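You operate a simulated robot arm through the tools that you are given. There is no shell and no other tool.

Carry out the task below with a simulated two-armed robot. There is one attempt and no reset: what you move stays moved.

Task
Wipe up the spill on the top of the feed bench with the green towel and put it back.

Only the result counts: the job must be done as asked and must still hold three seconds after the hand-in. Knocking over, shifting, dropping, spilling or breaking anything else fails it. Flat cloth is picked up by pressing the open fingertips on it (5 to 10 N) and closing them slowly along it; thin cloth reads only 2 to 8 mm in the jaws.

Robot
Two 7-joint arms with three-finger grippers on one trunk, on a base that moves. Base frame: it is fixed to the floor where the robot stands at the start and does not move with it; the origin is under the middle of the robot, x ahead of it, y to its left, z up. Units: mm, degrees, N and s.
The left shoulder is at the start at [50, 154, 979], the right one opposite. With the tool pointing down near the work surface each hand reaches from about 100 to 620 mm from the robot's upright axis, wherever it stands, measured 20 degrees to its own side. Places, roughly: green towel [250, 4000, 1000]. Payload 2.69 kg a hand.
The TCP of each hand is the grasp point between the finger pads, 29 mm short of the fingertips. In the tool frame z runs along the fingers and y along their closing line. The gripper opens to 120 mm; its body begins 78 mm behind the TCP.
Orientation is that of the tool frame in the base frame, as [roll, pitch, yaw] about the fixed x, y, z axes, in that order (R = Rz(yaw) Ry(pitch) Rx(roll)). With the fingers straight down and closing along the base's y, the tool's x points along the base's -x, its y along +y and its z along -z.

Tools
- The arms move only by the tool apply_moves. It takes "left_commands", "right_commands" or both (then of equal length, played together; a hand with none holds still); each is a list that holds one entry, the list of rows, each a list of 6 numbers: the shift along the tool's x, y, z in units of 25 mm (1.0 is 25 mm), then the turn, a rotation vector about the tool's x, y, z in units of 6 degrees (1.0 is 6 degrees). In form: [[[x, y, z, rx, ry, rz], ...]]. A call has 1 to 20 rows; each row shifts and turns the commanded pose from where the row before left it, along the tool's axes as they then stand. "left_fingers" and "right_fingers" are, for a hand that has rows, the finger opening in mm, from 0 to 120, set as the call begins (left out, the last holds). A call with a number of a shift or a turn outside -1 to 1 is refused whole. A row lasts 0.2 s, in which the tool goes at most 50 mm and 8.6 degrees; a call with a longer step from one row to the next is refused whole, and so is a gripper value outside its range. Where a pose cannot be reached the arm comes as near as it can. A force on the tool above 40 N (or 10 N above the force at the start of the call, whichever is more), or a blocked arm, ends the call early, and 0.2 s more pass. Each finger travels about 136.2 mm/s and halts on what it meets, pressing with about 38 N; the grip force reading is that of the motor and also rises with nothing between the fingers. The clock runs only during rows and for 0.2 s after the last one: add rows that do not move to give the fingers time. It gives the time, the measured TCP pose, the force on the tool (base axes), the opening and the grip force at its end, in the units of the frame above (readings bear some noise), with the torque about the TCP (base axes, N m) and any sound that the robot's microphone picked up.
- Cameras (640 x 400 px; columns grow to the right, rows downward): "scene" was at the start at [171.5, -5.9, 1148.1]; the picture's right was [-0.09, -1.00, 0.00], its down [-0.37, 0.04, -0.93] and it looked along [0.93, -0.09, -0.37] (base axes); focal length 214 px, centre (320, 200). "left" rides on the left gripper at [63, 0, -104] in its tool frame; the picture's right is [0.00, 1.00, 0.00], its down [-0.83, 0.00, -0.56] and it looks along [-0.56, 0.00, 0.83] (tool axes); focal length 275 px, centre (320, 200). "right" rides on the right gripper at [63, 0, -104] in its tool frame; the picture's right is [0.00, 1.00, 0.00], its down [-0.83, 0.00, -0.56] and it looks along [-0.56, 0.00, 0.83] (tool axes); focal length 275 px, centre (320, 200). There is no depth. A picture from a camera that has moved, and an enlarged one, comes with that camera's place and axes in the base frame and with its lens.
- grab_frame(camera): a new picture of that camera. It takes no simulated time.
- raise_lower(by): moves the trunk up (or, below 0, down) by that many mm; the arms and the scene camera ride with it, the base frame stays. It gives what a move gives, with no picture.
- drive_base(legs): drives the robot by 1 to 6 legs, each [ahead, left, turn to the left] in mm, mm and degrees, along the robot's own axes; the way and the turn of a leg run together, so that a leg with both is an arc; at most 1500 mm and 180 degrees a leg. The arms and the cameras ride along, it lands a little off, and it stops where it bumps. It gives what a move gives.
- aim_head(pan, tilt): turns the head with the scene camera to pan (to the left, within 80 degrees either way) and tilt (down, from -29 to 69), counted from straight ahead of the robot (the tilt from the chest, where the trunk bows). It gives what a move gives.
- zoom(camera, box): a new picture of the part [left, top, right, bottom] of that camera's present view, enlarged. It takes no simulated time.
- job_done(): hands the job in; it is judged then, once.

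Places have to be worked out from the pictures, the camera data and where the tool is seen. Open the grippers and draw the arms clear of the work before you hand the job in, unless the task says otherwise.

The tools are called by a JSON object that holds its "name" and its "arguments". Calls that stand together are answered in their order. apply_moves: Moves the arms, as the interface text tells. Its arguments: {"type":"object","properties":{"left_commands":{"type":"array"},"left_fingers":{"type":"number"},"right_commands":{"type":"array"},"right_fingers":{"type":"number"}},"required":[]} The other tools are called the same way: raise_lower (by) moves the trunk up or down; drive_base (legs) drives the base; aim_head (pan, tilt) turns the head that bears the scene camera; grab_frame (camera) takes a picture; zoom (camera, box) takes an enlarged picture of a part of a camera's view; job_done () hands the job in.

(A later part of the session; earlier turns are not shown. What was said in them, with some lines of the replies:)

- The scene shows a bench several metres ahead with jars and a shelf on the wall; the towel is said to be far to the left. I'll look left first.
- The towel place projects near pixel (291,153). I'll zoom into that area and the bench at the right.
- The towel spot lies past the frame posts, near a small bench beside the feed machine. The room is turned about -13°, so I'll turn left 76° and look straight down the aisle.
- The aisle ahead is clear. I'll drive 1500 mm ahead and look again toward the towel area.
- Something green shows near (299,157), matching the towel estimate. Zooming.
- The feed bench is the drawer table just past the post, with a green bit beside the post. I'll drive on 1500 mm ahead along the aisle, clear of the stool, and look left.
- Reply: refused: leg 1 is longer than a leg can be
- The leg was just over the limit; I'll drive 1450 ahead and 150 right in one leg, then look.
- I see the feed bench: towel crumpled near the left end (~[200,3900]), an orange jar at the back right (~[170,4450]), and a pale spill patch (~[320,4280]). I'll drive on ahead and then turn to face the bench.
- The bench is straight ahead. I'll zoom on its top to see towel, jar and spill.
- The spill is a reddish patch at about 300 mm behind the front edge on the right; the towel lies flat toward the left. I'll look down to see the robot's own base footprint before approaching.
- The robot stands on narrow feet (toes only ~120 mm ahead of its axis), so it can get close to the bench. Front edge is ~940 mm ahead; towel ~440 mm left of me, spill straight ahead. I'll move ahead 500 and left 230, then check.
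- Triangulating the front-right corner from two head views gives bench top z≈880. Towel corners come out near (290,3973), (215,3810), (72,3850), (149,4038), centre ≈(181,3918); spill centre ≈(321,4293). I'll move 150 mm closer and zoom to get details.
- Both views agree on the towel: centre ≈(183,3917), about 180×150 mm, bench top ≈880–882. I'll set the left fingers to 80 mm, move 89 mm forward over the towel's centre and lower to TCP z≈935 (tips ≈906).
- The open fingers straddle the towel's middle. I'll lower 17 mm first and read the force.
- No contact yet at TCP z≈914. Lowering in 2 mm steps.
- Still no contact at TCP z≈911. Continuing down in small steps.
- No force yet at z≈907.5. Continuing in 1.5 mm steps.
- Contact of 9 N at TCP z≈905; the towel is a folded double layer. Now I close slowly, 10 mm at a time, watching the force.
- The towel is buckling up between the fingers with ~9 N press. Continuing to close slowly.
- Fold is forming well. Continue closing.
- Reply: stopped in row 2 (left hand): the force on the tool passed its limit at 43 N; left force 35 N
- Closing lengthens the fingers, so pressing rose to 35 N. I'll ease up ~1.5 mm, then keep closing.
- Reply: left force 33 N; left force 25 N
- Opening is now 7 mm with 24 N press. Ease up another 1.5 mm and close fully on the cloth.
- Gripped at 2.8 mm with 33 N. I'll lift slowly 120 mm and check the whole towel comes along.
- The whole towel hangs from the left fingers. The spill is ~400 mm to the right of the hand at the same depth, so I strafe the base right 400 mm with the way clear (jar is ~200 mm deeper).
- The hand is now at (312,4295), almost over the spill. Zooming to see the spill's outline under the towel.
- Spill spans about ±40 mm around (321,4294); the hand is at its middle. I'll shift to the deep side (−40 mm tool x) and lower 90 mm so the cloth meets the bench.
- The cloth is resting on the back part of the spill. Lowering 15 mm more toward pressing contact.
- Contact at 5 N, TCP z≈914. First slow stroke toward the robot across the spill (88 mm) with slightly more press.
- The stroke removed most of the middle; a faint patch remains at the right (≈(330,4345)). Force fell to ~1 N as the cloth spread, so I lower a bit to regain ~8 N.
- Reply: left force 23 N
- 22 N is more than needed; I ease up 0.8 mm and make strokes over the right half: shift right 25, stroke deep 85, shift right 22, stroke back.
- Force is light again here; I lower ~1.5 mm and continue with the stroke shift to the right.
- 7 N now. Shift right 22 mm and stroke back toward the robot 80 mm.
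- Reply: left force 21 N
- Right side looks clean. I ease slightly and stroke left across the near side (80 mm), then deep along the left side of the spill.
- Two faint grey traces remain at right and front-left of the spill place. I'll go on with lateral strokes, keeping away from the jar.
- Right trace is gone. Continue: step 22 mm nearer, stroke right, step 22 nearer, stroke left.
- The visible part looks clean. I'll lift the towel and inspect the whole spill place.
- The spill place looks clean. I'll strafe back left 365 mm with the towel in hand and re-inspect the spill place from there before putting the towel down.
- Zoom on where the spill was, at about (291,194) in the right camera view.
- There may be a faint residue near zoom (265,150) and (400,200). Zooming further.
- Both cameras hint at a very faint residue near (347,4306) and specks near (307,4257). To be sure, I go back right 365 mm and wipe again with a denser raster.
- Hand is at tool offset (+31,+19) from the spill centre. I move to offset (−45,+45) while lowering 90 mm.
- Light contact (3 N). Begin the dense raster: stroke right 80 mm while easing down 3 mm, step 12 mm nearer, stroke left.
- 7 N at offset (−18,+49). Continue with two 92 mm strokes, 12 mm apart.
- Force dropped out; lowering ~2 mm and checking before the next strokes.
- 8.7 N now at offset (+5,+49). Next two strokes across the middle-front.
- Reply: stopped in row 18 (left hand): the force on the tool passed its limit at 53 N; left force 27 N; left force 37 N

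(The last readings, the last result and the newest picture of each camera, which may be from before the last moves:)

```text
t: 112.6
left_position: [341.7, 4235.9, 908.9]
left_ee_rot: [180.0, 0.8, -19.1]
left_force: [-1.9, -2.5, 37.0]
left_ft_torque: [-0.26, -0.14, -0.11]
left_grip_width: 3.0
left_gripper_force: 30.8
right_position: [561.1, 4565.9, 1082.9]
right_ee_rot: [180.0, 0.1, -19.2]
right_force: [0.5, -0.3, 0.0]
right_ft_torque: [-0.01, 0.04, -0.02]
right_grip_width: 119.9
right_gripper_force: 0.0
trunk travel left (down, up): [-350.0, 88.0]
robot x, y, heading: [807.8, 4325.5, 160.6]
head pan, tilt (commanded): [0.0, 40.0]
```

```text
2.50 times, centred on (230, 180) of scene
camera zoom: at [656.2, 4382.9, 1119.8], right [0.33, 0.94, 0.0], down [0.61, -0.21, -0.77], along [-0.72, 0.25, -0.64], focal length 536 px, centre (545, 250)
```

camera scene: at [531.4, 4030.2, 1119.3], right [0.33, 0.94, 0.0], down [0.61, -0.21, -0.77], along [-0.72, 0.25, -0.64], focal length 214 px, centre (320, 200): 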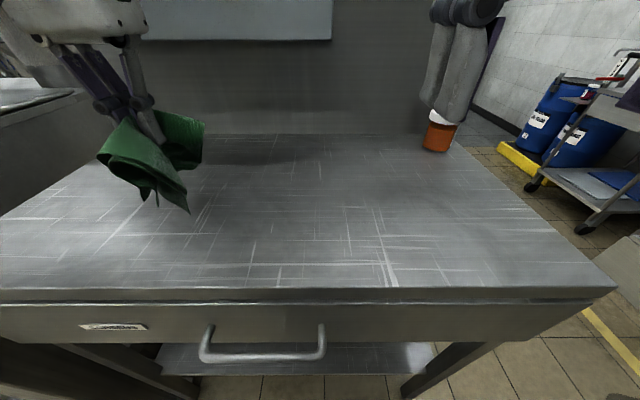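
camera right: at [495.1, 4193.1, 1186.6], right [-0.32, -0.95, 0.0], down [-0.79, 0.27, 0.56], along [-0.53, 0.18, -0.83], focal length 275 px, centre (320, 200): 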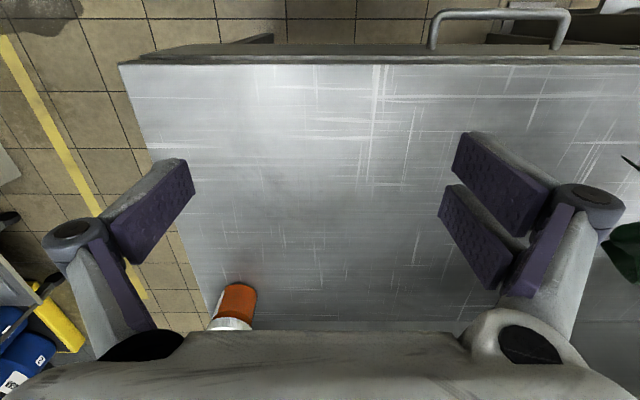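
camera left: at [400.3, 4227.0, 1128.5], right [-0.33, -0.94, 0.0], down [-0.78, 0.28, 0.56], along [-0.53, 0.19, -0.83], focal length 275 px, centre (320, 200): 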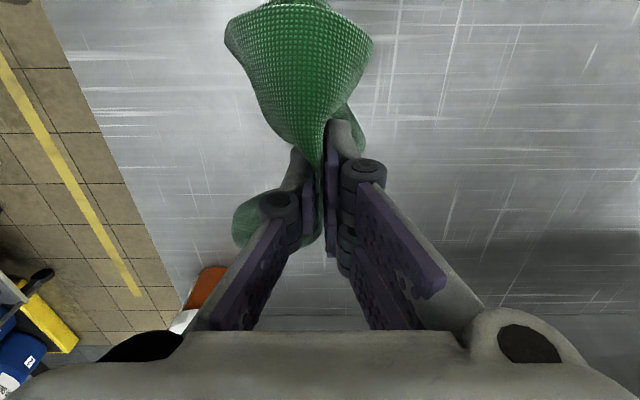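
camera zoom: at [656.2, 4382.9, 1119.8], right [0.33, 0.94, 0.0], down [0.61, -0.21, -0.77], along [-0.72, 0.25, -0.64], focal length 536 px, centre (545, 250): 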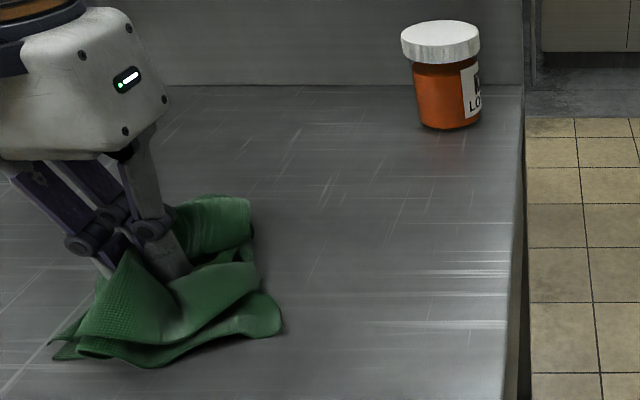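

Press rose to 37 N; easing up 1.5 mm and doing the last two strokes at the front of the spill.

{"name": "apply_moves", "arguments": {"left_commands": [[[0, 0, -0.06, 0, 0, 0], [0, -0.5, 0, 0, 0, 0], [0, -0.5, 0, 0, 0, 0], [0, -0.5, 0, 0, 0, 0], [0, -0.5, 0, 0, 0, 0], [0, -0.5, 0, 0, 0, 0], [0, -0.5, 0, 0, 0, 0], [0, -0.5, 0, 0, 0, 0], [0, -0.4, 0, 0, 0, 0], [-0.5, 0, 0, 0, 0, 0], [-0.5, 0, 0, 0, 0, 0], [-0.5, 0, 0, 0, 0, 0], [-0.5, 0, 0, 0, 0, 0], [0, 0.5, 0, 0, 0, 0], [0, 0.5, 0, 0, 0, 0], [0.5, 0, 0, 0, 0, 0], [0.5, 0, 0, 0, 0, 0], [0.5, 0, 0, 0, 0, 0], [0, 0, 0, 0, 0, 0]]]}}

{"name": "zoom", "arguments": {"camera": "scene", "box": [140, 100, 320, 260]}}

```text
t: 116.6
left_position: [350.9, 4309.5, 908.9]
left_ee_rot: [-179.9, 0.7, -19.2]
left_force: [0.4, -1.6, 1.6]
left_ft_torque: [0.23, -0.04, 0.0]
left_grip_width: 4.0
left_gripper_force: 35.8
right_position: [558.6, 4566.9, 1082.0]
right_ee_rot: [-179.9, 0.0, -19.2]
right_force: [0.1, -0.1, 0.2]
right_ft_torque: [0.01, -0.02, -0.03]
right_grip_width: 120.0
right_gripper_force: 0.1
trunk travel left (down, up): [-350.0, 88.0]
robot x, y, heading: [806.4, 4326.8, 160.8]
head pan, tilt (commanded): [0.0, 40.0]
```

```text
2.50 times, centred on (230, 180) of scene
camera zoom: at [654.0, 4382.7, 1119.4], right [0.33, 0.94, 0.0], down [0.61, -0.21, -0.77], along [-0.72, 0.25, -0.64], focal length 536 px, centre (545, 250)
```

zoom: 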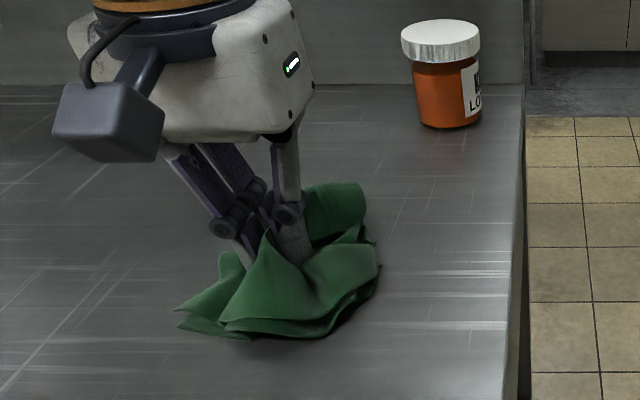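

The hand is now right at the last faint residue (347,4306). I press there and scrub ±20 mm in both directions.

{"name": "apply_moves", "arguments": {"left_commands": [[[0, 0, 0.06, 0, 0, 0], [0.4, 0, 0, 0, 0, 0], [0.4, 0, 0, 0, 0, 0], [-0.4, 0, 0, 0, 0, 0], [-0.4, 0, 0, 0, 0, 0], [-0.4, 0, 0, 0, 0, 0], [-0.4, 0, 0, 0, 0, 0], [0, 0.4, 0, 0, 0, 0], [0.4, 0, 0, 0, 0, 0], [0.4, 0, 0, 0, 0, 0], [0.4, 0, 0, 0, 0, 0], [0.4, 0, 0, 0, 0, 0], [0, -0.4, 0, 0, 0, 0], [0, -0.4, 0, 0, 0, 0], [-0.4, 0, 0, 0, 0, 0], [-0.4, 0, 0, 0, 0, 0], [-0.4, 0, 0, 0, 0, 0], [-0.4, 0, 0, 0, 0, 0], [0, 0, 0, 0, 0, 0]]]}}

```text
t: 119.3
left_position: [370.5, 4296.9, 909.0]
left_ee_rot: [-179.8, 1.0, -19.1]
left_force: [-0.1, -2.3, 14.2]
left_ft_torque: [-0.06, -0.16, -0.02]
left_grip_width: 2.8
left_gripper_force: 30.5
right_position: [559.7, 4566.3, 1081.3]
right_ee_rot: [179.9, 0.1, -19.2]
right_force: [-0.6, 0.1, -0.2]
right_ft_torque: [-0.02, 0.01, 0.0]
right_grip_width: 120.3
right_gripper_force: 0.1
trunk travel left (down, up): [-350.0, 88.0]
robot x, y, heading: [806.3, 4327.9, 160.8]
head pan, tilt (commanded): [0.0, 40.0]
stopped in row 13 (left hand): the force on the tool passed its limit at 52 N (the readings are from after the stop); the commanded pose is now the measured one
```

Stopped by a bunched bit; 14 N now. One more stroke deep and back, then lift and inspect.

{"name": "apply_moves", "arguments": {"left_commands": [[[0, -0.3, -0.02, 0, 0, 0], [-0.4, -0.1, 0, 0, 0, 0], [-0.4, -0.1, 0, 0, 0, 0], [-0.4, -0.1, 0, 0, 0, 0], [-0.4, -0.1, 0, 0, 0, 0], [-0.4, 0, 0, 0, 0, 0], [-0.4, 0, 0, 0, 0, 0], [0, 0, -0.3, 0, 0, 0], [0, 0, -0.6, 0, 0, 0], [0, 0, -0.8, 0, 0, 0], [0, 0, -0.8, 0, 0, 0], [0, 0, -0.8, 0, 0, 0], [0, 0, -0.8, 0, 0, 0], [0, 0, -0.5, 0, 0, 0], [0, 0, 0, 0, 0, 0]]]}}

{"name": "zoom", "arguments": {"camera": "scene", "box": [140, 100, 320, 260]}}

```text
t: 122.5
left_position: [320.4, 4328.9, 1024.6]
left_ee_rot: [180.0, 0.8, -19.1]
left_force: [-0.8, -3.0, -1.8]
left_ft_torque: [0.05, -0.03, -0.03]
left_grip_width: 4.3
left_gripper_force: 35.6
right_position: [560.5, 4566.4, 1081.9]
right_ee_rot: [-180.0, -0.1, -19.2]
right_force: [-0.2, 0.2, 0.0]
right_ft_torque: [-0.05, 0.0, 0.0]
right_grip_width: 120.2
right_gripper_force: 0.1
trunk travel left (down, up): [-350.0, 88.0]
robot x, y, heading: [807.1, 4326.7, 160.8]
head pan, tilt (commanded): [0.0, 40.0]
```

```text
2.50 times, centred on (230, 180) of scene
camera zoom: at [653.8, 4382.5, 1119.3], right [0.33, 0.94, 0.0], down [0.61, -0.21, -0.77], along [-0.72, 0.25, -0.64], focal length 536 px, centre (545, 250)
```

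zoom: 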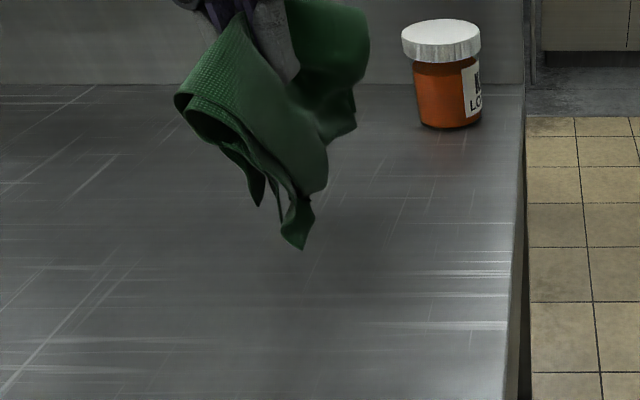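

The place is clean. Now I strafe left 435 mm to bring the hand back over the towel's original spot (183,3916).

{"name": "drive_base", "arguments": {"legs": [[0, 435, 0]]}}

{"name": "zoom", "arguments": {"camera": "right", "box": [200, 100, 400, 260]}}

{"name": "grab_frame", "arguments": {"camera": "scene"}}

```text
t: 126.5
left_position: [176.9, 3908.2, 1022.6]
left_ee_rot: [-180.0, 0.8, -18.7]
left_force: [-0.5, -1.1, 0.7]
left_ft_torque: [0.17, -0.07, -0.01]
left_grip_width: 3.0
left_gripper_force: 33.1
right_position: [412.6, 4145.6, 1082.2]
right_ee_rot: [180.0, -0.1, -18.8]
right_force: [-0.2, 0.4, -0.8]
right_ft_torque: [0.02, -0.01, 0.01]
right_grip_width: 120.2
right_gripper_force: 0.0
trunk travel left (down, up): [-350.0, 88.0]
robot x, y, heading: [660.5, 3904.8, 161.1]
head pan, tilt (commanded): [0.0, 40.0]
```

```text
2.50 times, centred on (300, 180) of right
camera zoom: at [471.8, 4125.3, 1186.6], right [-0.32, -0.95, 0.0], down [-0.79, 0.26, 0.56], along [-0.53, 0.18, -0.83], focal length 688 px, centre (370, 250)
```

zoom: 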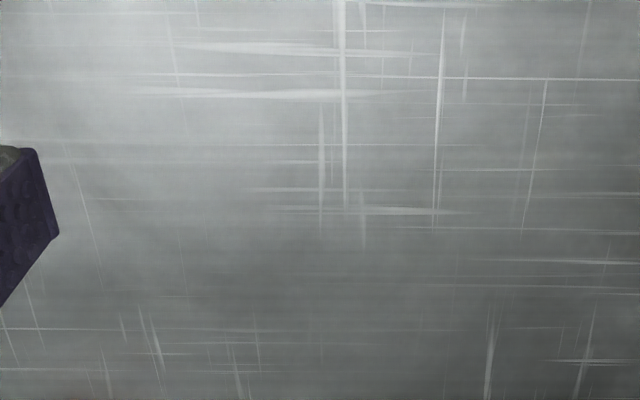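

```text
taken
camera scene: at [508.7, 3962.5, 1119.3], right [0.32, 0.95, 0.0], down [0.61, -0.21, -0.77], along [-0.72, 0.25, -0.64], focal length 214 px, centre (320, 200)
```

scene: 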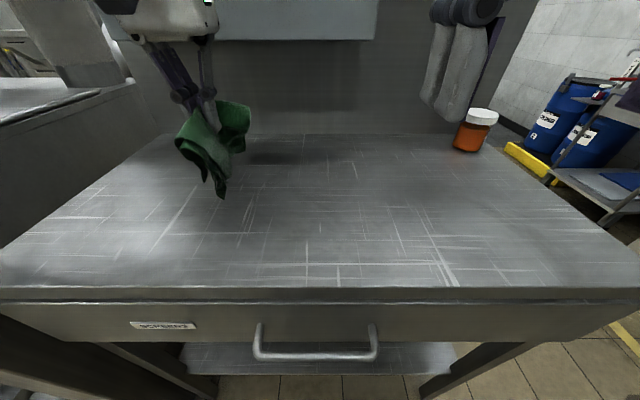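

Check the spill place once more in the scene view at about (465,200).

{"name": "zoom", "arguments": {"camera": "scene", "box": [405, 160, 525, 240]}}

{"name": "zoom", "arguments": {"camera": "right", "box": [195, 140, 295, 210]}}

```text
5.00 times, centred on (465, 200) of scene
camera zoom: at [508.7, 3962.5, 1119.3], right [0.32, 0.95, 0.0], down [0.61, -0.21, -0.77], along [-0.72, 0.25, -0.64], focal length 1072 px, centre (-405, 200)
```

zoom: 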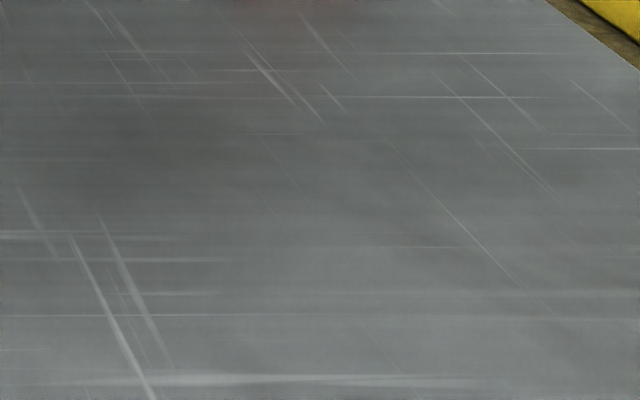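

```text
5.71 times, centred on (245, 175) of right
camera zoom: at [471.8, 4125.3, 1186.6], right [-0.32, -0.95, 0.0], down [-0.79, 0.26, 0.56], along [-0.53, 0.18, -0.83], focal length 1573 px, centre (749, 343)
```

zoom: 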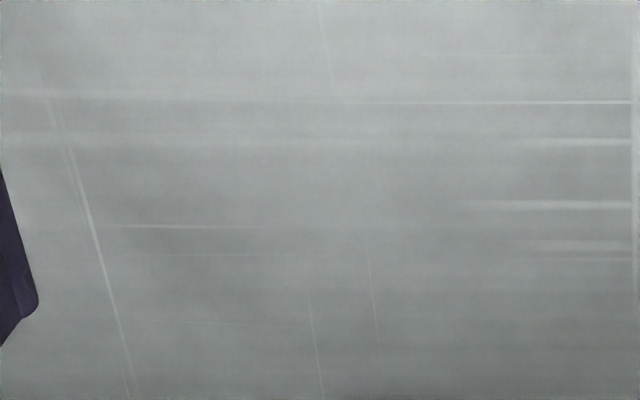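

Spill fully gone. Now I align to (183,3916) and lower the towel toward the bench slowly.

{"name": "apply_moves", "arguments": {"left_commands": [[[0.13, -0.38, 0, 0, 0.13, 0], [0, 0, 0.5, 0, 0, 0], [0, 0, 0.5, 0, 0, 0], [0, 0, 0.5, 0, 0, 0], [0, 0, 0.5, 0, 0, 0], [0, 0, 0.4, 0, 0, 0], [0, 0, 0.4, 0, 0, 0], [0, 0, 0.4, 0, 0, 0], [0, 0, 0.3, 0, 0, 0], [0, 0, 0.3, 0, 0, 0], [0, 0, 0.3, 0, 0, 0], [0, 0, 0, 0, 0, 0]]]}}

{"name": "zoom", "arguments": {"camera": "scene", "box": [110, 90, 310, 240]}}

{"name": "grab_frame", "arguments": {"camera": "left"}}

```text
t: 129.1
left_position: [183.5, 3916.8, 920.9]
left_ee_rot: [-180.0, -0.1, -18.7]
left_force: [0.3, -0.9, -1.0]
left_ft_torque: [-0.06, 0.05, -0.01]
left_grip_width: 4.1
left_gripper_force: 35.0
right_position: [411.9, 4145.9, 1081.7]
right_ee_rot: [-179.9, 0.0, -18.8]
right_force: [-0.3, 1.1, 0.3]
right_ft_torque: [0.0, 0.01, -0.01]
right_grip_width: 120.1
right_gripper_force: 0.1
trunk travel left (down, up): [-350.0, 88.0]
robot x, y, heading: [660.1, 3904.8, 161.2]
head pan, tilt (commanded): [0.0, 40.0]
```

```text
2.67 times, centred on (210, 165) of scene
camera zoom: at [508.8, 3962.7, 1119.3], right [0.32, 0.95, 0.0], down [0.61, -0.21, -0.77], along [-0.72, 0.25, -0.64], focal length 572 px, centre (613, 293)
```

zoom: 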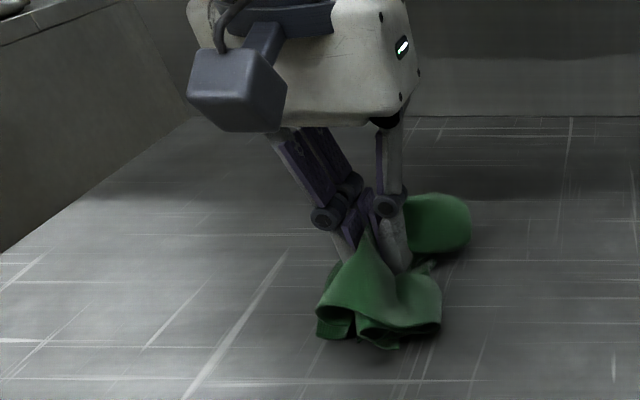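

```text
taken
camera left: at [244.3, 3896.7, 1024.9], right [-0.33, -0.95, 0.0], down [-0.79, 0.27, 0.56], along [-0.53, 0.18, -0.83], focal length 275 px, centre (320, 200)
```

left: 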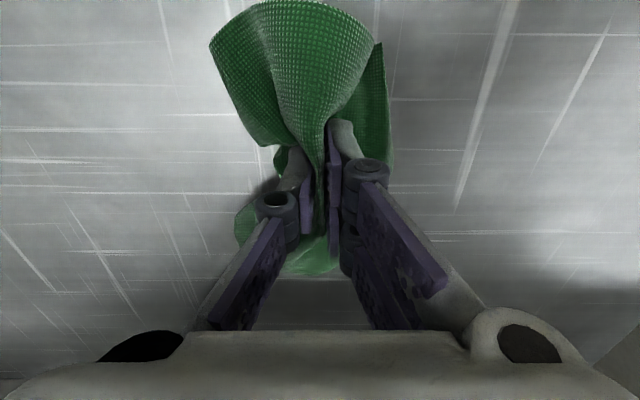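

Cloth is touching down, bunched around the fingers. Lowering the last ~10 mm to light contact.

{"name": "apply_moves", "arguments": {"left_commands": [[[0, 0, 0.15, 0, 0, 0], [0, 0, 0.15, 0, 0, 0], [0, 0, 0, 0, 0, 0]]]}}

{"name": "apply_moves", "arguments": {"left_commands": [[[0, 0, 0.08, 0, 0, 0], [0, 0, 0, 0, 0, 0]]]}}

```text
t: 129.9
left_position: [183.9, 3916.4, 912.0]
left_ee_rot: [-179.9, 0.0, -18.7]
left_force: [0.7, 0.1, 2.8]
left_ft_torque: [-0.07, 0.05, -0.01]
left_grip_width: 4.0
left_gripper_force: 34.9
right_position: [413.3, 4145.6, 1081.1]
right_ee_rot: [-179.9, 0.0, -19.0]
right_force: [0.6, 0.6, 0.1]
right_ft_torque: [0.01, 0.01, -0.01]
right_grip_width: 120.2
right_gripper_force: 0.0
trunk travel left (down, up): [-350.0, 88.0]
robot x, y, heading: [655.5, 3905.0, 161.2]
head pan, tilt (commanded): [0.0, 40.0]
```

```text
t: 130.5
left_position: [183.4, 3916.2, 910.1]
left_ee_rot: [-179.9, 0.1, -18.7]
left_force: [-0.7, 0.8, 16.9]
left_ft_torque: [0.42, -0.17, -0.02]
left_grip_width: 3.1
left_gripper_force: 34.0
right_position: [414.0, 4146.3, 1081.8]
right_ee_rot: [179.9, 0.1, -18.8]
right_force: [0.1, 0.5, 0.2]
right_ft_torque: [0.01, -0.01, 0.01]
right_grip_width: 120.1
right_gripper_force: 0.1
trunk travel left (down, up): [-350.0, 88.0]
robot x, y, heading: [660.6, 3904.7, 161.0]
head pan, tilt (commanded): [0.0, 40.0]
```

17 N press. Now open slowly while keeping the tips pressed, to spread the towel outward again.

{"name": "apply_moves", "arguments": {"left_commands": [[[0, 0, 0, 0, 0, 0], [0, 0, 0, 0, 0, 0]]], "left_fingers": 10}}

{"name": "apply_moves", "arguments": {"left_commands": [[[0, 0, 0, 0, 0, 0], [0, 0, 0, 0, 0, 0]]], "left_fingers": 20}}

{"name": "zoom", "arguments": {"camera": "scene", "box": [110, 90, 310, 240]}}

```text
t: 131.1
left_position: [184.5, 3915.4, 910.6]
left_ee_rot: [-179.9, 0.1, -18.7]
left_force: [-2.0, 0.4, 21.3]
left_ft_torque: [-0.16, 0.13, -0.05]
left_grip_width: 7.9
left_gripper_force: 0.1
right_position: [414.5, 4145.8, 1083.0]
right_ee_rot: [180.0, 0.0, -18.7]
right_force: [0.9, 0.5, -0.4]
right_ft_torque: [-0.01, 0.0, -0.01]
right_grip_width: 120.4
right_gripper_force: 0.2
trunk travel left (down, up): [-350.0, 88.0]
robot x, y, heading: [657.1, 3910.1, 161.2]
head pan, tilt (commanded): [0.0, 40.0]
```

```text
t: 131.7
left_position: [185.2, 3916.0, 909.7]
left_ee_rot: [-180.0, -0.1, -18.8]
left_force: [-2.5, -3.7, 18.4]
left_ft_torque: [-0.21, 0.21, 0.01]
left_grip_width: 20.3
left_gripper_force: 5.8
right_position: [414.2, 4146.4, 1081.6]
right_ee_rot: [-180.0, 0.1, -18.8]
right_force: [0.3, 0.4, 0.3]
right_ft_torque: [-0.02, -0.02, -0.01]
right_grip_width: 119.9
right_gripper_force: 0.0
trunk travel left (down, up): [-350.0, 88.0]
robot x, y, heading: [658.3, 3908.5, 161.1]
head pan, tilt (commanded): [0.0, 40.0]
```

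```text
2.67 times, centred on (210, 165) of scene
camera zoom: at [509.6, 3962.7, 1119.4], right [0.32, 0.95, 0.0], down [0.61, -0.21, -0.77], along [-0.73, 0.25, -0.64], focal length 572 px, centre (613, 293)
```

zoom: 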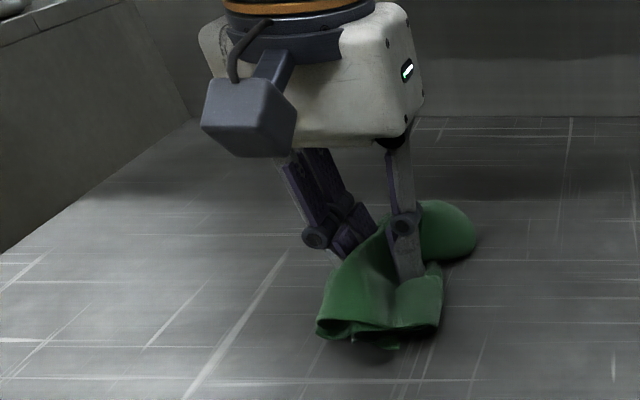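

The fold is opening. Continue opening in steps, easing down slightly to keep pressing.

{"name": "apply_moves", "arguments": {"left_commands": [[[0, 0, 0.01, 0, 0, 0], [0, 0, 0, 0, 0, 0]]], "left_fingers": 32}}

{"name": "apply_moves", "arguments": {"left_commands": [[[0, 0, 0.02, 0, 0, 0], [0, 0, 0, 0, 0, 0]]], "left_fingers": 44}}

{"name": "zoom", "arguments": {"camera": "scene", "box": [110, 90, 310, 240]}}

{"name": "grab_frame", "arguments": {"camera": "left"}}

```text
t: 132.3
left_position: [184.4, 3917.0, 910.1]
left_ee_rot: [-179.8, 0.0, -18.7]
left_force: [1.8, 1.3, 9.8]
left_ft_torque: [0.02, 0.01, 0.0]
left_grip_width: 32.8
left_gripper_force: 0.0
right_position: [413.6, 4145.7, 1081.2]
right_ee_rot: [180.0, 0.1, -18.9]
right_force: [-1.2, -0.5, -0.2]
right_ft_torque: [0.01, 0.03, 0.01]
right_grip_width: 120.2
right_gripper_force: 0.0
trunk travel left (down, up): [-350.0, 88.0]
robot x, y, heading: [659.6, 3910.2, 161.3]
head pan, tilt (commanded): [0.0, 40.0]
```

```text
t: 132.9
left_position: [183.3, 3915.3, 910.2]
left_ee_rot: [-179.9, 0.0, -18.6]
left_force: [-0.1, 0.6, 6.9]
left_ft_torque: [0.02, 0.03, 0.0]
left_grip_width: 45.2
left_gripper_force: 0.0
right_position: [413.6, 4146.0, 1082.0]
right_ee_rot: [180.0, -0.1, -18.8]
right_force: [-0.4, -0.1, -0.5]
right_ft_torque: [0.0, 0.02, 0.0]
right_grip_width: 120.1
right_gripper_force: 0.0
trunk travel left (down, up): [-350.0, 88.0]
robot x, y, heading: [658.6, 3908.2, 161.0]
head pan, tilt (commanded): [0.0, 40.0]
```

```text
2.67 times, centred on (210, 165) of scene
camera zoom: at [509.2, 3962.9, 1119.4], right [0.32, 0.95, 0.0], down [0.61, -0.21, -0.77], along [-0.72, 0.25, -0.64], focal length 572 px, centre (613, 293)
```

zoom: 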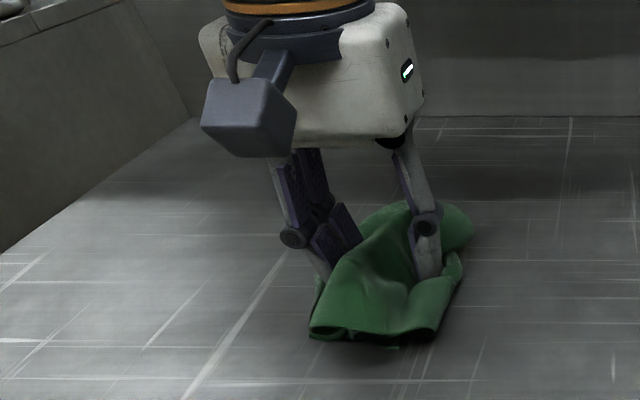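

```text
taken
camera left: at [244.3, 3896.8, 1013.8], right [-0.33, -0.95, 0.0], down [-0.79, 0.27, 0.56], along [-0.53, 0.18, -0.83], focal length 275 px, centre (320, 200)
```

left: 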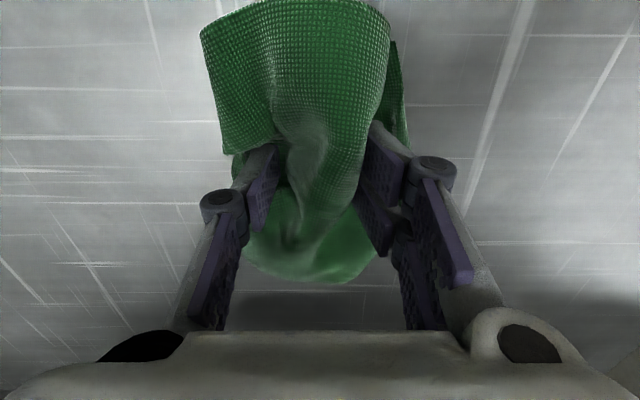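

The towel is opening out with ~7 N press. Continue spreading to 56, 68, 80.

{"name": "apply_moves", "arguments": {"left_commands": [[[0, 0, 0.04, 0, 0, 0], [0, 0, 0, 0, 0, 0]]], "left_fingers": 56}}

{"name": "apply_moves", "arguments": {"left_commands": [[[0, 0, 0.04, 0, 0, 0], [0, 0, 0, 0, 0, 0]]], "left_fingers": 68}}

{"name": "zoom", "arguments": {"camera": "scene", "box": [110, 90, 310, 240]}}

{"name": "grab_frame", "arguments": {"camera": "left"}}

```text
t: 133.5
left_position: [184.8, 3917.1, 908.5]
left_ee_rot: [-179.9, 0.0, -18.8]
left_force: [1.0, 2.0, 4.3]
left_ft_torque: [-0.07, 0.04, 0.02]
left_grip_width: 57.0
left_gripper_force: 0.0
right_position: [412.1, 4146.1, 1082.9]
right_ee_rot: [-179.9, 0.0, -18.9]
right_force: [0.2, 0.1, 0.3]
right_ft_torque: [-0.01, -0.02, -0.01]
right_grip_width: 120.2
right_gripper_force: 0.0
trunk travel left (down, up): [-350.0, 88.0]
robot x, y, heading: [658.6, 3909.2, 161.3]
head pan, tilt (commanded): [0.0, 40.0]
```

```text
t: 134.1
left_position: [185.2, 3915.9, 907.1]
left_ee_rot: [-179.9, 0.1, -18.7]
left_force: [0.8, 1.2, 3.4]
left_ft_torque: [-0.08, 0.07, -0.01]
left_grip_width: 68.2
left_gripper_force: 0.2
right_position: [414.1, 4146.0, 1082.6]
right_ee_rot: [180.0, 0.0, -18.8]
right_force: [0.7, -0.3, -0.2]
right_ft_torque: [-0.02, 0.01, -0.03]
right_grip_width: 120.1
right_gripper_force: 0.0
trunk travel left (down, up): [-350.0, 88.0]
robot x, y, heading: [660.8, 3906.6, 161.1]
head pan, tilt (commanded): [0.0, 40.0]
```

```text
2.67 times, centred on (210, 165) of scene
camera zoom: at [509.1, 3962.9, 1119.4], right [0.32, 0.95, 0.0], down [0.61, -0.21, -0.77], along [-0.72, 0.25, -0.64], focal length 572 px, centre (613, 293)
```

zoom: 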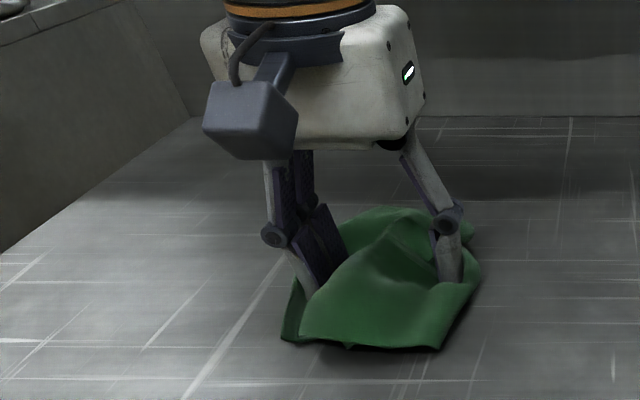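

```text
taken
camera left: at [244.7, 3897.1, 1012.8], right [-0.33, -0.95, 0.0], down [-0.79, 0.27, 0.56], along [-0.53, 0.18, -0.83], focal length 275 px, centre (320, 200)
```

left: 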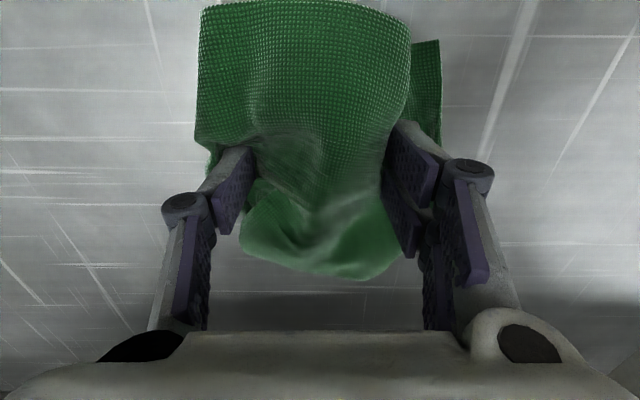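

Spreading nicely back to a flat shape. Continue to 80 and 90 mm.

{"name": "apply_moves", "arguments": {"left_commands": [[[0, 0, 0.05, 0, 0, 0], [0, 0, 0, 0, 0, 0]]], "left_fingers": 78}}

{"name": "apply_moves", "arguments": {"left_commands": [[[0, 0, 0.05, 0, 0, 0], [0, 0, 0, 0, 0, 0]]], "left_fingers": 86}}

{"name": "zoom", "arguments": {"camera": "scene", "box": [110, 90, 310, 240]}}

{"name": "grab_frame", "arguments": {"camera": "left"}}

```text
t: 134.7
left_position: [184.5, 3916.6, 907.6]
left_ee_rot: [-179.8, -0.1, -18.6]
left_force: [1.0, 0.0, 3.4]
left_ft_torque: [-0.09, 0.04, 0.02]
left_grip_width: 78.2
left_gripper_force: 0.0
right_position: [413.7, 4145.3, 1082.2]
right_ee_rot: [-180.0, 0.0, -18.8]
right_force: [-0.3, -0.1, 0.5]
right_ft_torque: [-0.03, 0.0, 0.0]
right_grip_width: 120.1
right_gripper_force: 0.1
trunk travel left (down, up): [-350.0, 88.0]
robot x, y, heading: [662.5, 3904.7, 161.0]
head pan, tilt (commanded): [0.0, 40.0]
```

```text
t: 135.3
left_position: [184.6, 3916.3, 906.8]
left_ee_rot: [-179.9, 0.1, -18.7]
left_force: [0.6, -0.1, 0.3]
left_ft_torque: [-0.03, 0.02, -0.01]
left_grip_width: 85.7
left_gripper_force: 0.0
right_position: [413.2, 4145.9, 1083.2]
right_ee_rot: [-179.9, 0.0, -18.9]
right_force: [0.6, 0.3, -0.3]
right_ft_torque: [-0.04, 0.0, 0.0]
right_grip_width: 119.7
right_gripper_force: 0.2
trunk travel left (down, up): [-350.0, 88.0]
robot x, y, heading: [660.2, 3908.4, 161.0]
head pan, tilt (commanded): [0.0, 40.0]
```

```text
2.67 times, centred on (210, 165) of scene
camera zoom: at [508.8, 3962.8, 1119.3], right [0.32, 0.95, 0.0], down [0.61, -0.21, -0.77], along [-0.72, 0.25, -0.64], focal length 572 px, centre (613, 293)
```

zoom: 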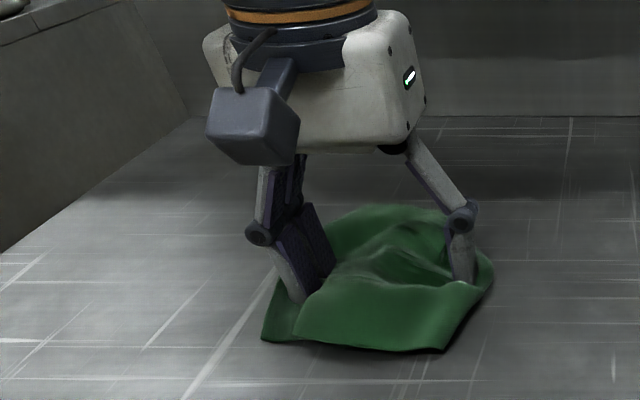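

```text
taken
camera left: at [244.5, 3897.0, 1010.3], right [-0.33, -0.95, 0.0], down [-0.79, 0.27, 0.56], along [-0.53, 0.18, -0.83], focal length 275 px, centre (320, 200)
```

left: 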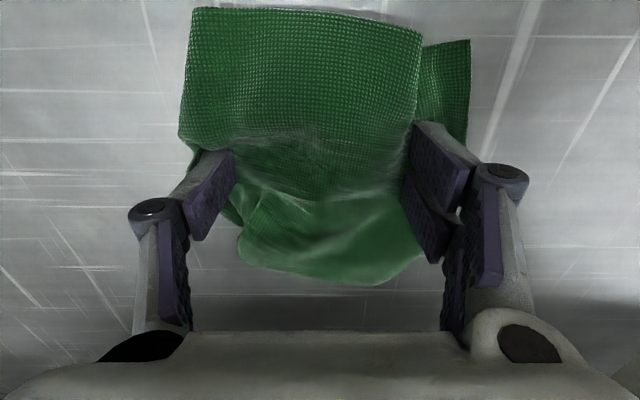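

The towel is nearly flat again; force is zero. I lift the hand straight up slowly, then inspect.

{"name": "apply_moves", "arguments": {"left_commands": [[[0, 0, -0.15, 0, 0, 0], [0, 0, -0.25, 0, 0, 0], [0, 0, -0.4, 0, 0, 0], [0, 0, -0.6, 0, 0, 0], [0, 0, -0.8, 0, 0, 0], [0, 0, -0.8, 0, 0, 0], [0, 0, -0.8, 0, 0, 0], [0, 0, -0.8, 0, 0, 0], [0, 0, -0.6, 0, 0, 0], [0, 0, 0, 0, 0, 0]]]}}

{"name": "grab_frame", "arguments": {"camera": "left"}}

{"name": "zoom", "arguments": {"camera": "scene", "box": [110, 90, 310, 240]}}

```text
t: 137.5
left_position: [183.1, 3915.9, 1035.2]
left_ee_rot: [-179.9, -0.1, -18.8]
left_force: [0.1, 0.8, 0.2]
left_ft_torque: [0.01, -0.03, 0.0]
left_grip_width: 86.0
left_gripper_force: 0.0
right_position: [413.1, 4145.0, 1082.6]
right_ee_rot: [180.0, 0.0, -18.8]
right_force: [-0.7, -0.2, -0.1]
right_ft_torque: [0.01, 0.0, 0.02]
right_grip_width: 120.0
right_gripper_force: 0.0
trunk travel left (down, up): [-350.0, 88.0]
robot x, y, heading: [660.1, 3909.4, 161.0]
head pan, tilt (commanded): [0.0, 40.0]
```

```text
taken
camera left: at [243.6, 3895.8, 1141.0], right [-0.33, -0.95, 0.0], down [-0.79, 0.27, 0.56], along [-0.52, 0.18, -0.83], focal length 275 px, centre (320, 200)
```

left: 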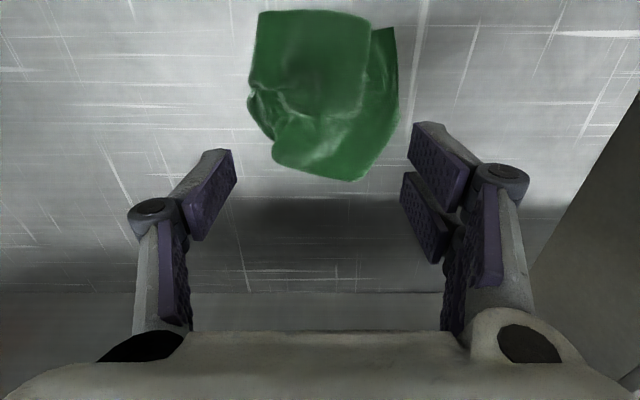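

```text
2.67 times, centred on (210, 165) of scene
camera zoom: at [508.8, 3962.8, 1119.3], right [0.32, 0.95, 0.0], down [0.61, -0.21, -0.77], along [-0.72, 0.25, -0.64], focal length 572 px, centre (613, 293)
```

zoom: 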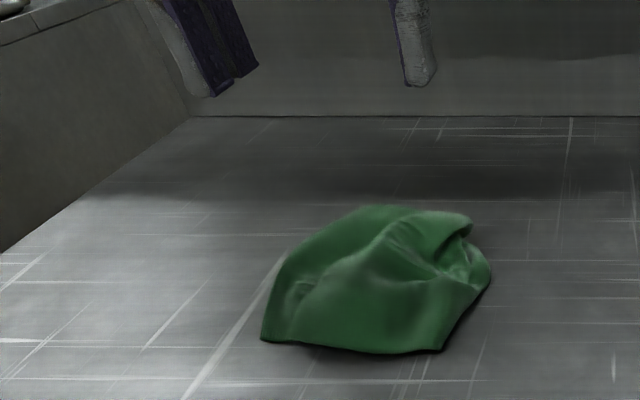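

The towel lies back with its centre ≈(187,3912), within ~1 cm of where it was. I open the hand fully and back the robot away from the bench.

{"name": "apply_moves", "arguments": {"left_commands": [[[0, 0, -0.4, 0, 0, 0], [0, 0, -0.4, 0, 0, 0], [0, 0, 0, 0, 0, 0], [0, 0, 0, 0, 0, 0]]], "left_fingers": 120}}

{"name": "drive_base", "arguments": {"legs": [[-500, 0, 0]]}}

{"name": "aim_head", "arguments": {"pan": 0, "tilt": 28}}

{"name": "grab_frame", "arguments": {"camera": "scene"}}

```text
t: 138.5
left_position: [182.3, 3915.2, 1055.5]
left_ee_rot: [-179.9, 0.0, -18.7]
left_force: [-0.1, 0.2, 0.1]
left_ft_torque: [0.01, 0.0, -0.01]
left_grip_width: 120.0
left_gripper_force: 0.0
right_position: [413.3, 4146.7, 1082.8]
right_ee_rot: [-179.9, 0.0, -18.8]
right_force: [0.7, 0.4, -0.4]
right_ft_torque: [0.0, 0.04, -0.02]
right_grip_width: 120.1
right_gripper_force: 0.0
trunk travel left (down, up): [-350.0, 88.0]
robot x, y, heading: [659.4, 3906.7, 161.1]
head pan, tilt (commanded): [0.0, 40.0]
```

```text
t: 141.4
left_position: [646.9, 3755.5, 1056.9]
left_ee_rot: [-179.9, 0.0, -18.3]
left_force: [0.3, -0.4, 0.0]
left_ft_torque: [0.03, 0.01, 0.01]
left_grip_width: 119.9
left_gripper_force: 0.1
right_position: [876.3, 3987.0, 1082.7]
right_ee_rot: [179.9, 0.0, -18.4]
right_force: [0.5, -0.1, -0.1]
right_ft_torque: [-0.01, 0.03, -0.02]
right_grip_width: 119.9
right_gripper_force: 0.2
trunk travel left (down, up): [-350.0, 88.0]
robot x, y, heading: [1120.8, 3753.8, 161.6]
head pan, tilt (commanded): [0.0, 40.0]
```

```text
t: 142.1
left_position: [647.0, 3755.7, 1055.9]
left_ee_rot: [-179.9, 0.1, -18.3]
left_force: [-0.1, -0.1, -0.4]
left_ft_torque: [0.0, 0.02, -0.01]
left_grip_width: 120.0
left_gripper_force: 0.0
right_position: [876.4, 3987.8, 1082.5]
right_ee_rot: [-180.0, 0.0, -18.5]
right_force: [0.7, -0.6, -0.2]
right_ft_torque: [-0.01, 0.01, 0.03]
right_grip_width: 120.1
right_gripper_force: 0.0
trunk travel left (down, up): [-350.0, 88.0]
robot x, y, heading: [1125.4, 3754.5, 161.8]
head pan, tilt (commanded): [0.0, 28.0]
```

```text
taken
camera scene: at [966.8, 3806.7, 1137.8], right [0.32, 0.95, 0.0], down [0.45, -0.15, -0.88], along [-0.84, 0.28, -0.47], focal length 214 px, centre (320, 200)
```

scene: 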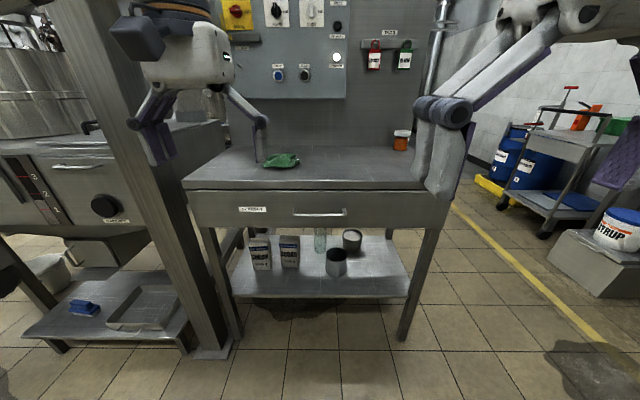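

{"name": "zoom", "arguments": {"camera": "scene", "box": [180, 110, 450, 220]}}

```text
2.37 times, centred on (315, 165) of scene
camera zoom: at [966.8, 3806.7, 1137.8], right [0.32, 0.95, 0.0], down [0.45, -0.15, -0.88], along [-0.84, 0.28, -0.47], focal length 508 px, centre (332, 283)
```

zoom: 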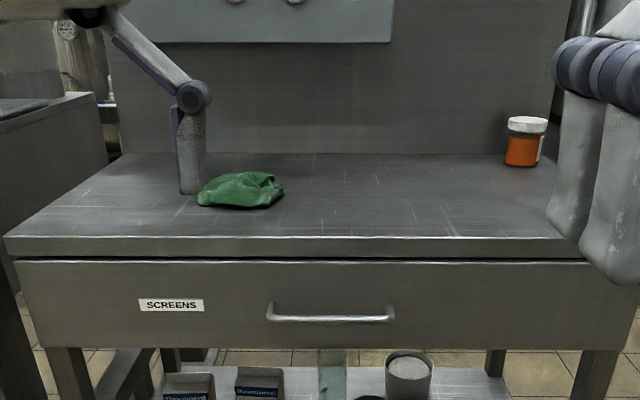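

The bench top is clean and the towel is back at its place. The jar and the shelf items stand as before, and both grippers are open and clear. I'm handing in.

{"name": "job_done", "arguments": {}}

```text
The job is handed in.
```

I wiped up the spill on the feed bench with the green towel and put the towel back, then handed the job in; I haven't seen the verdict.

- **Spill:** I wiped it in two passes. The first left very faint traces, so I went over the area again. The last close-ups from the head and right-hand cameras showed none left.
- **Towel:** Its centre is about 1 cm from where it started. It is somewhat crumpled, about 120 mm wide instead of 180 mm, with one side partly folded under.
- **Surroundings:** In the last pictures the orange jar and the items on the lower shelf stand where they were. Both hands are open and the robot has backed about 500 mm away from the bench.
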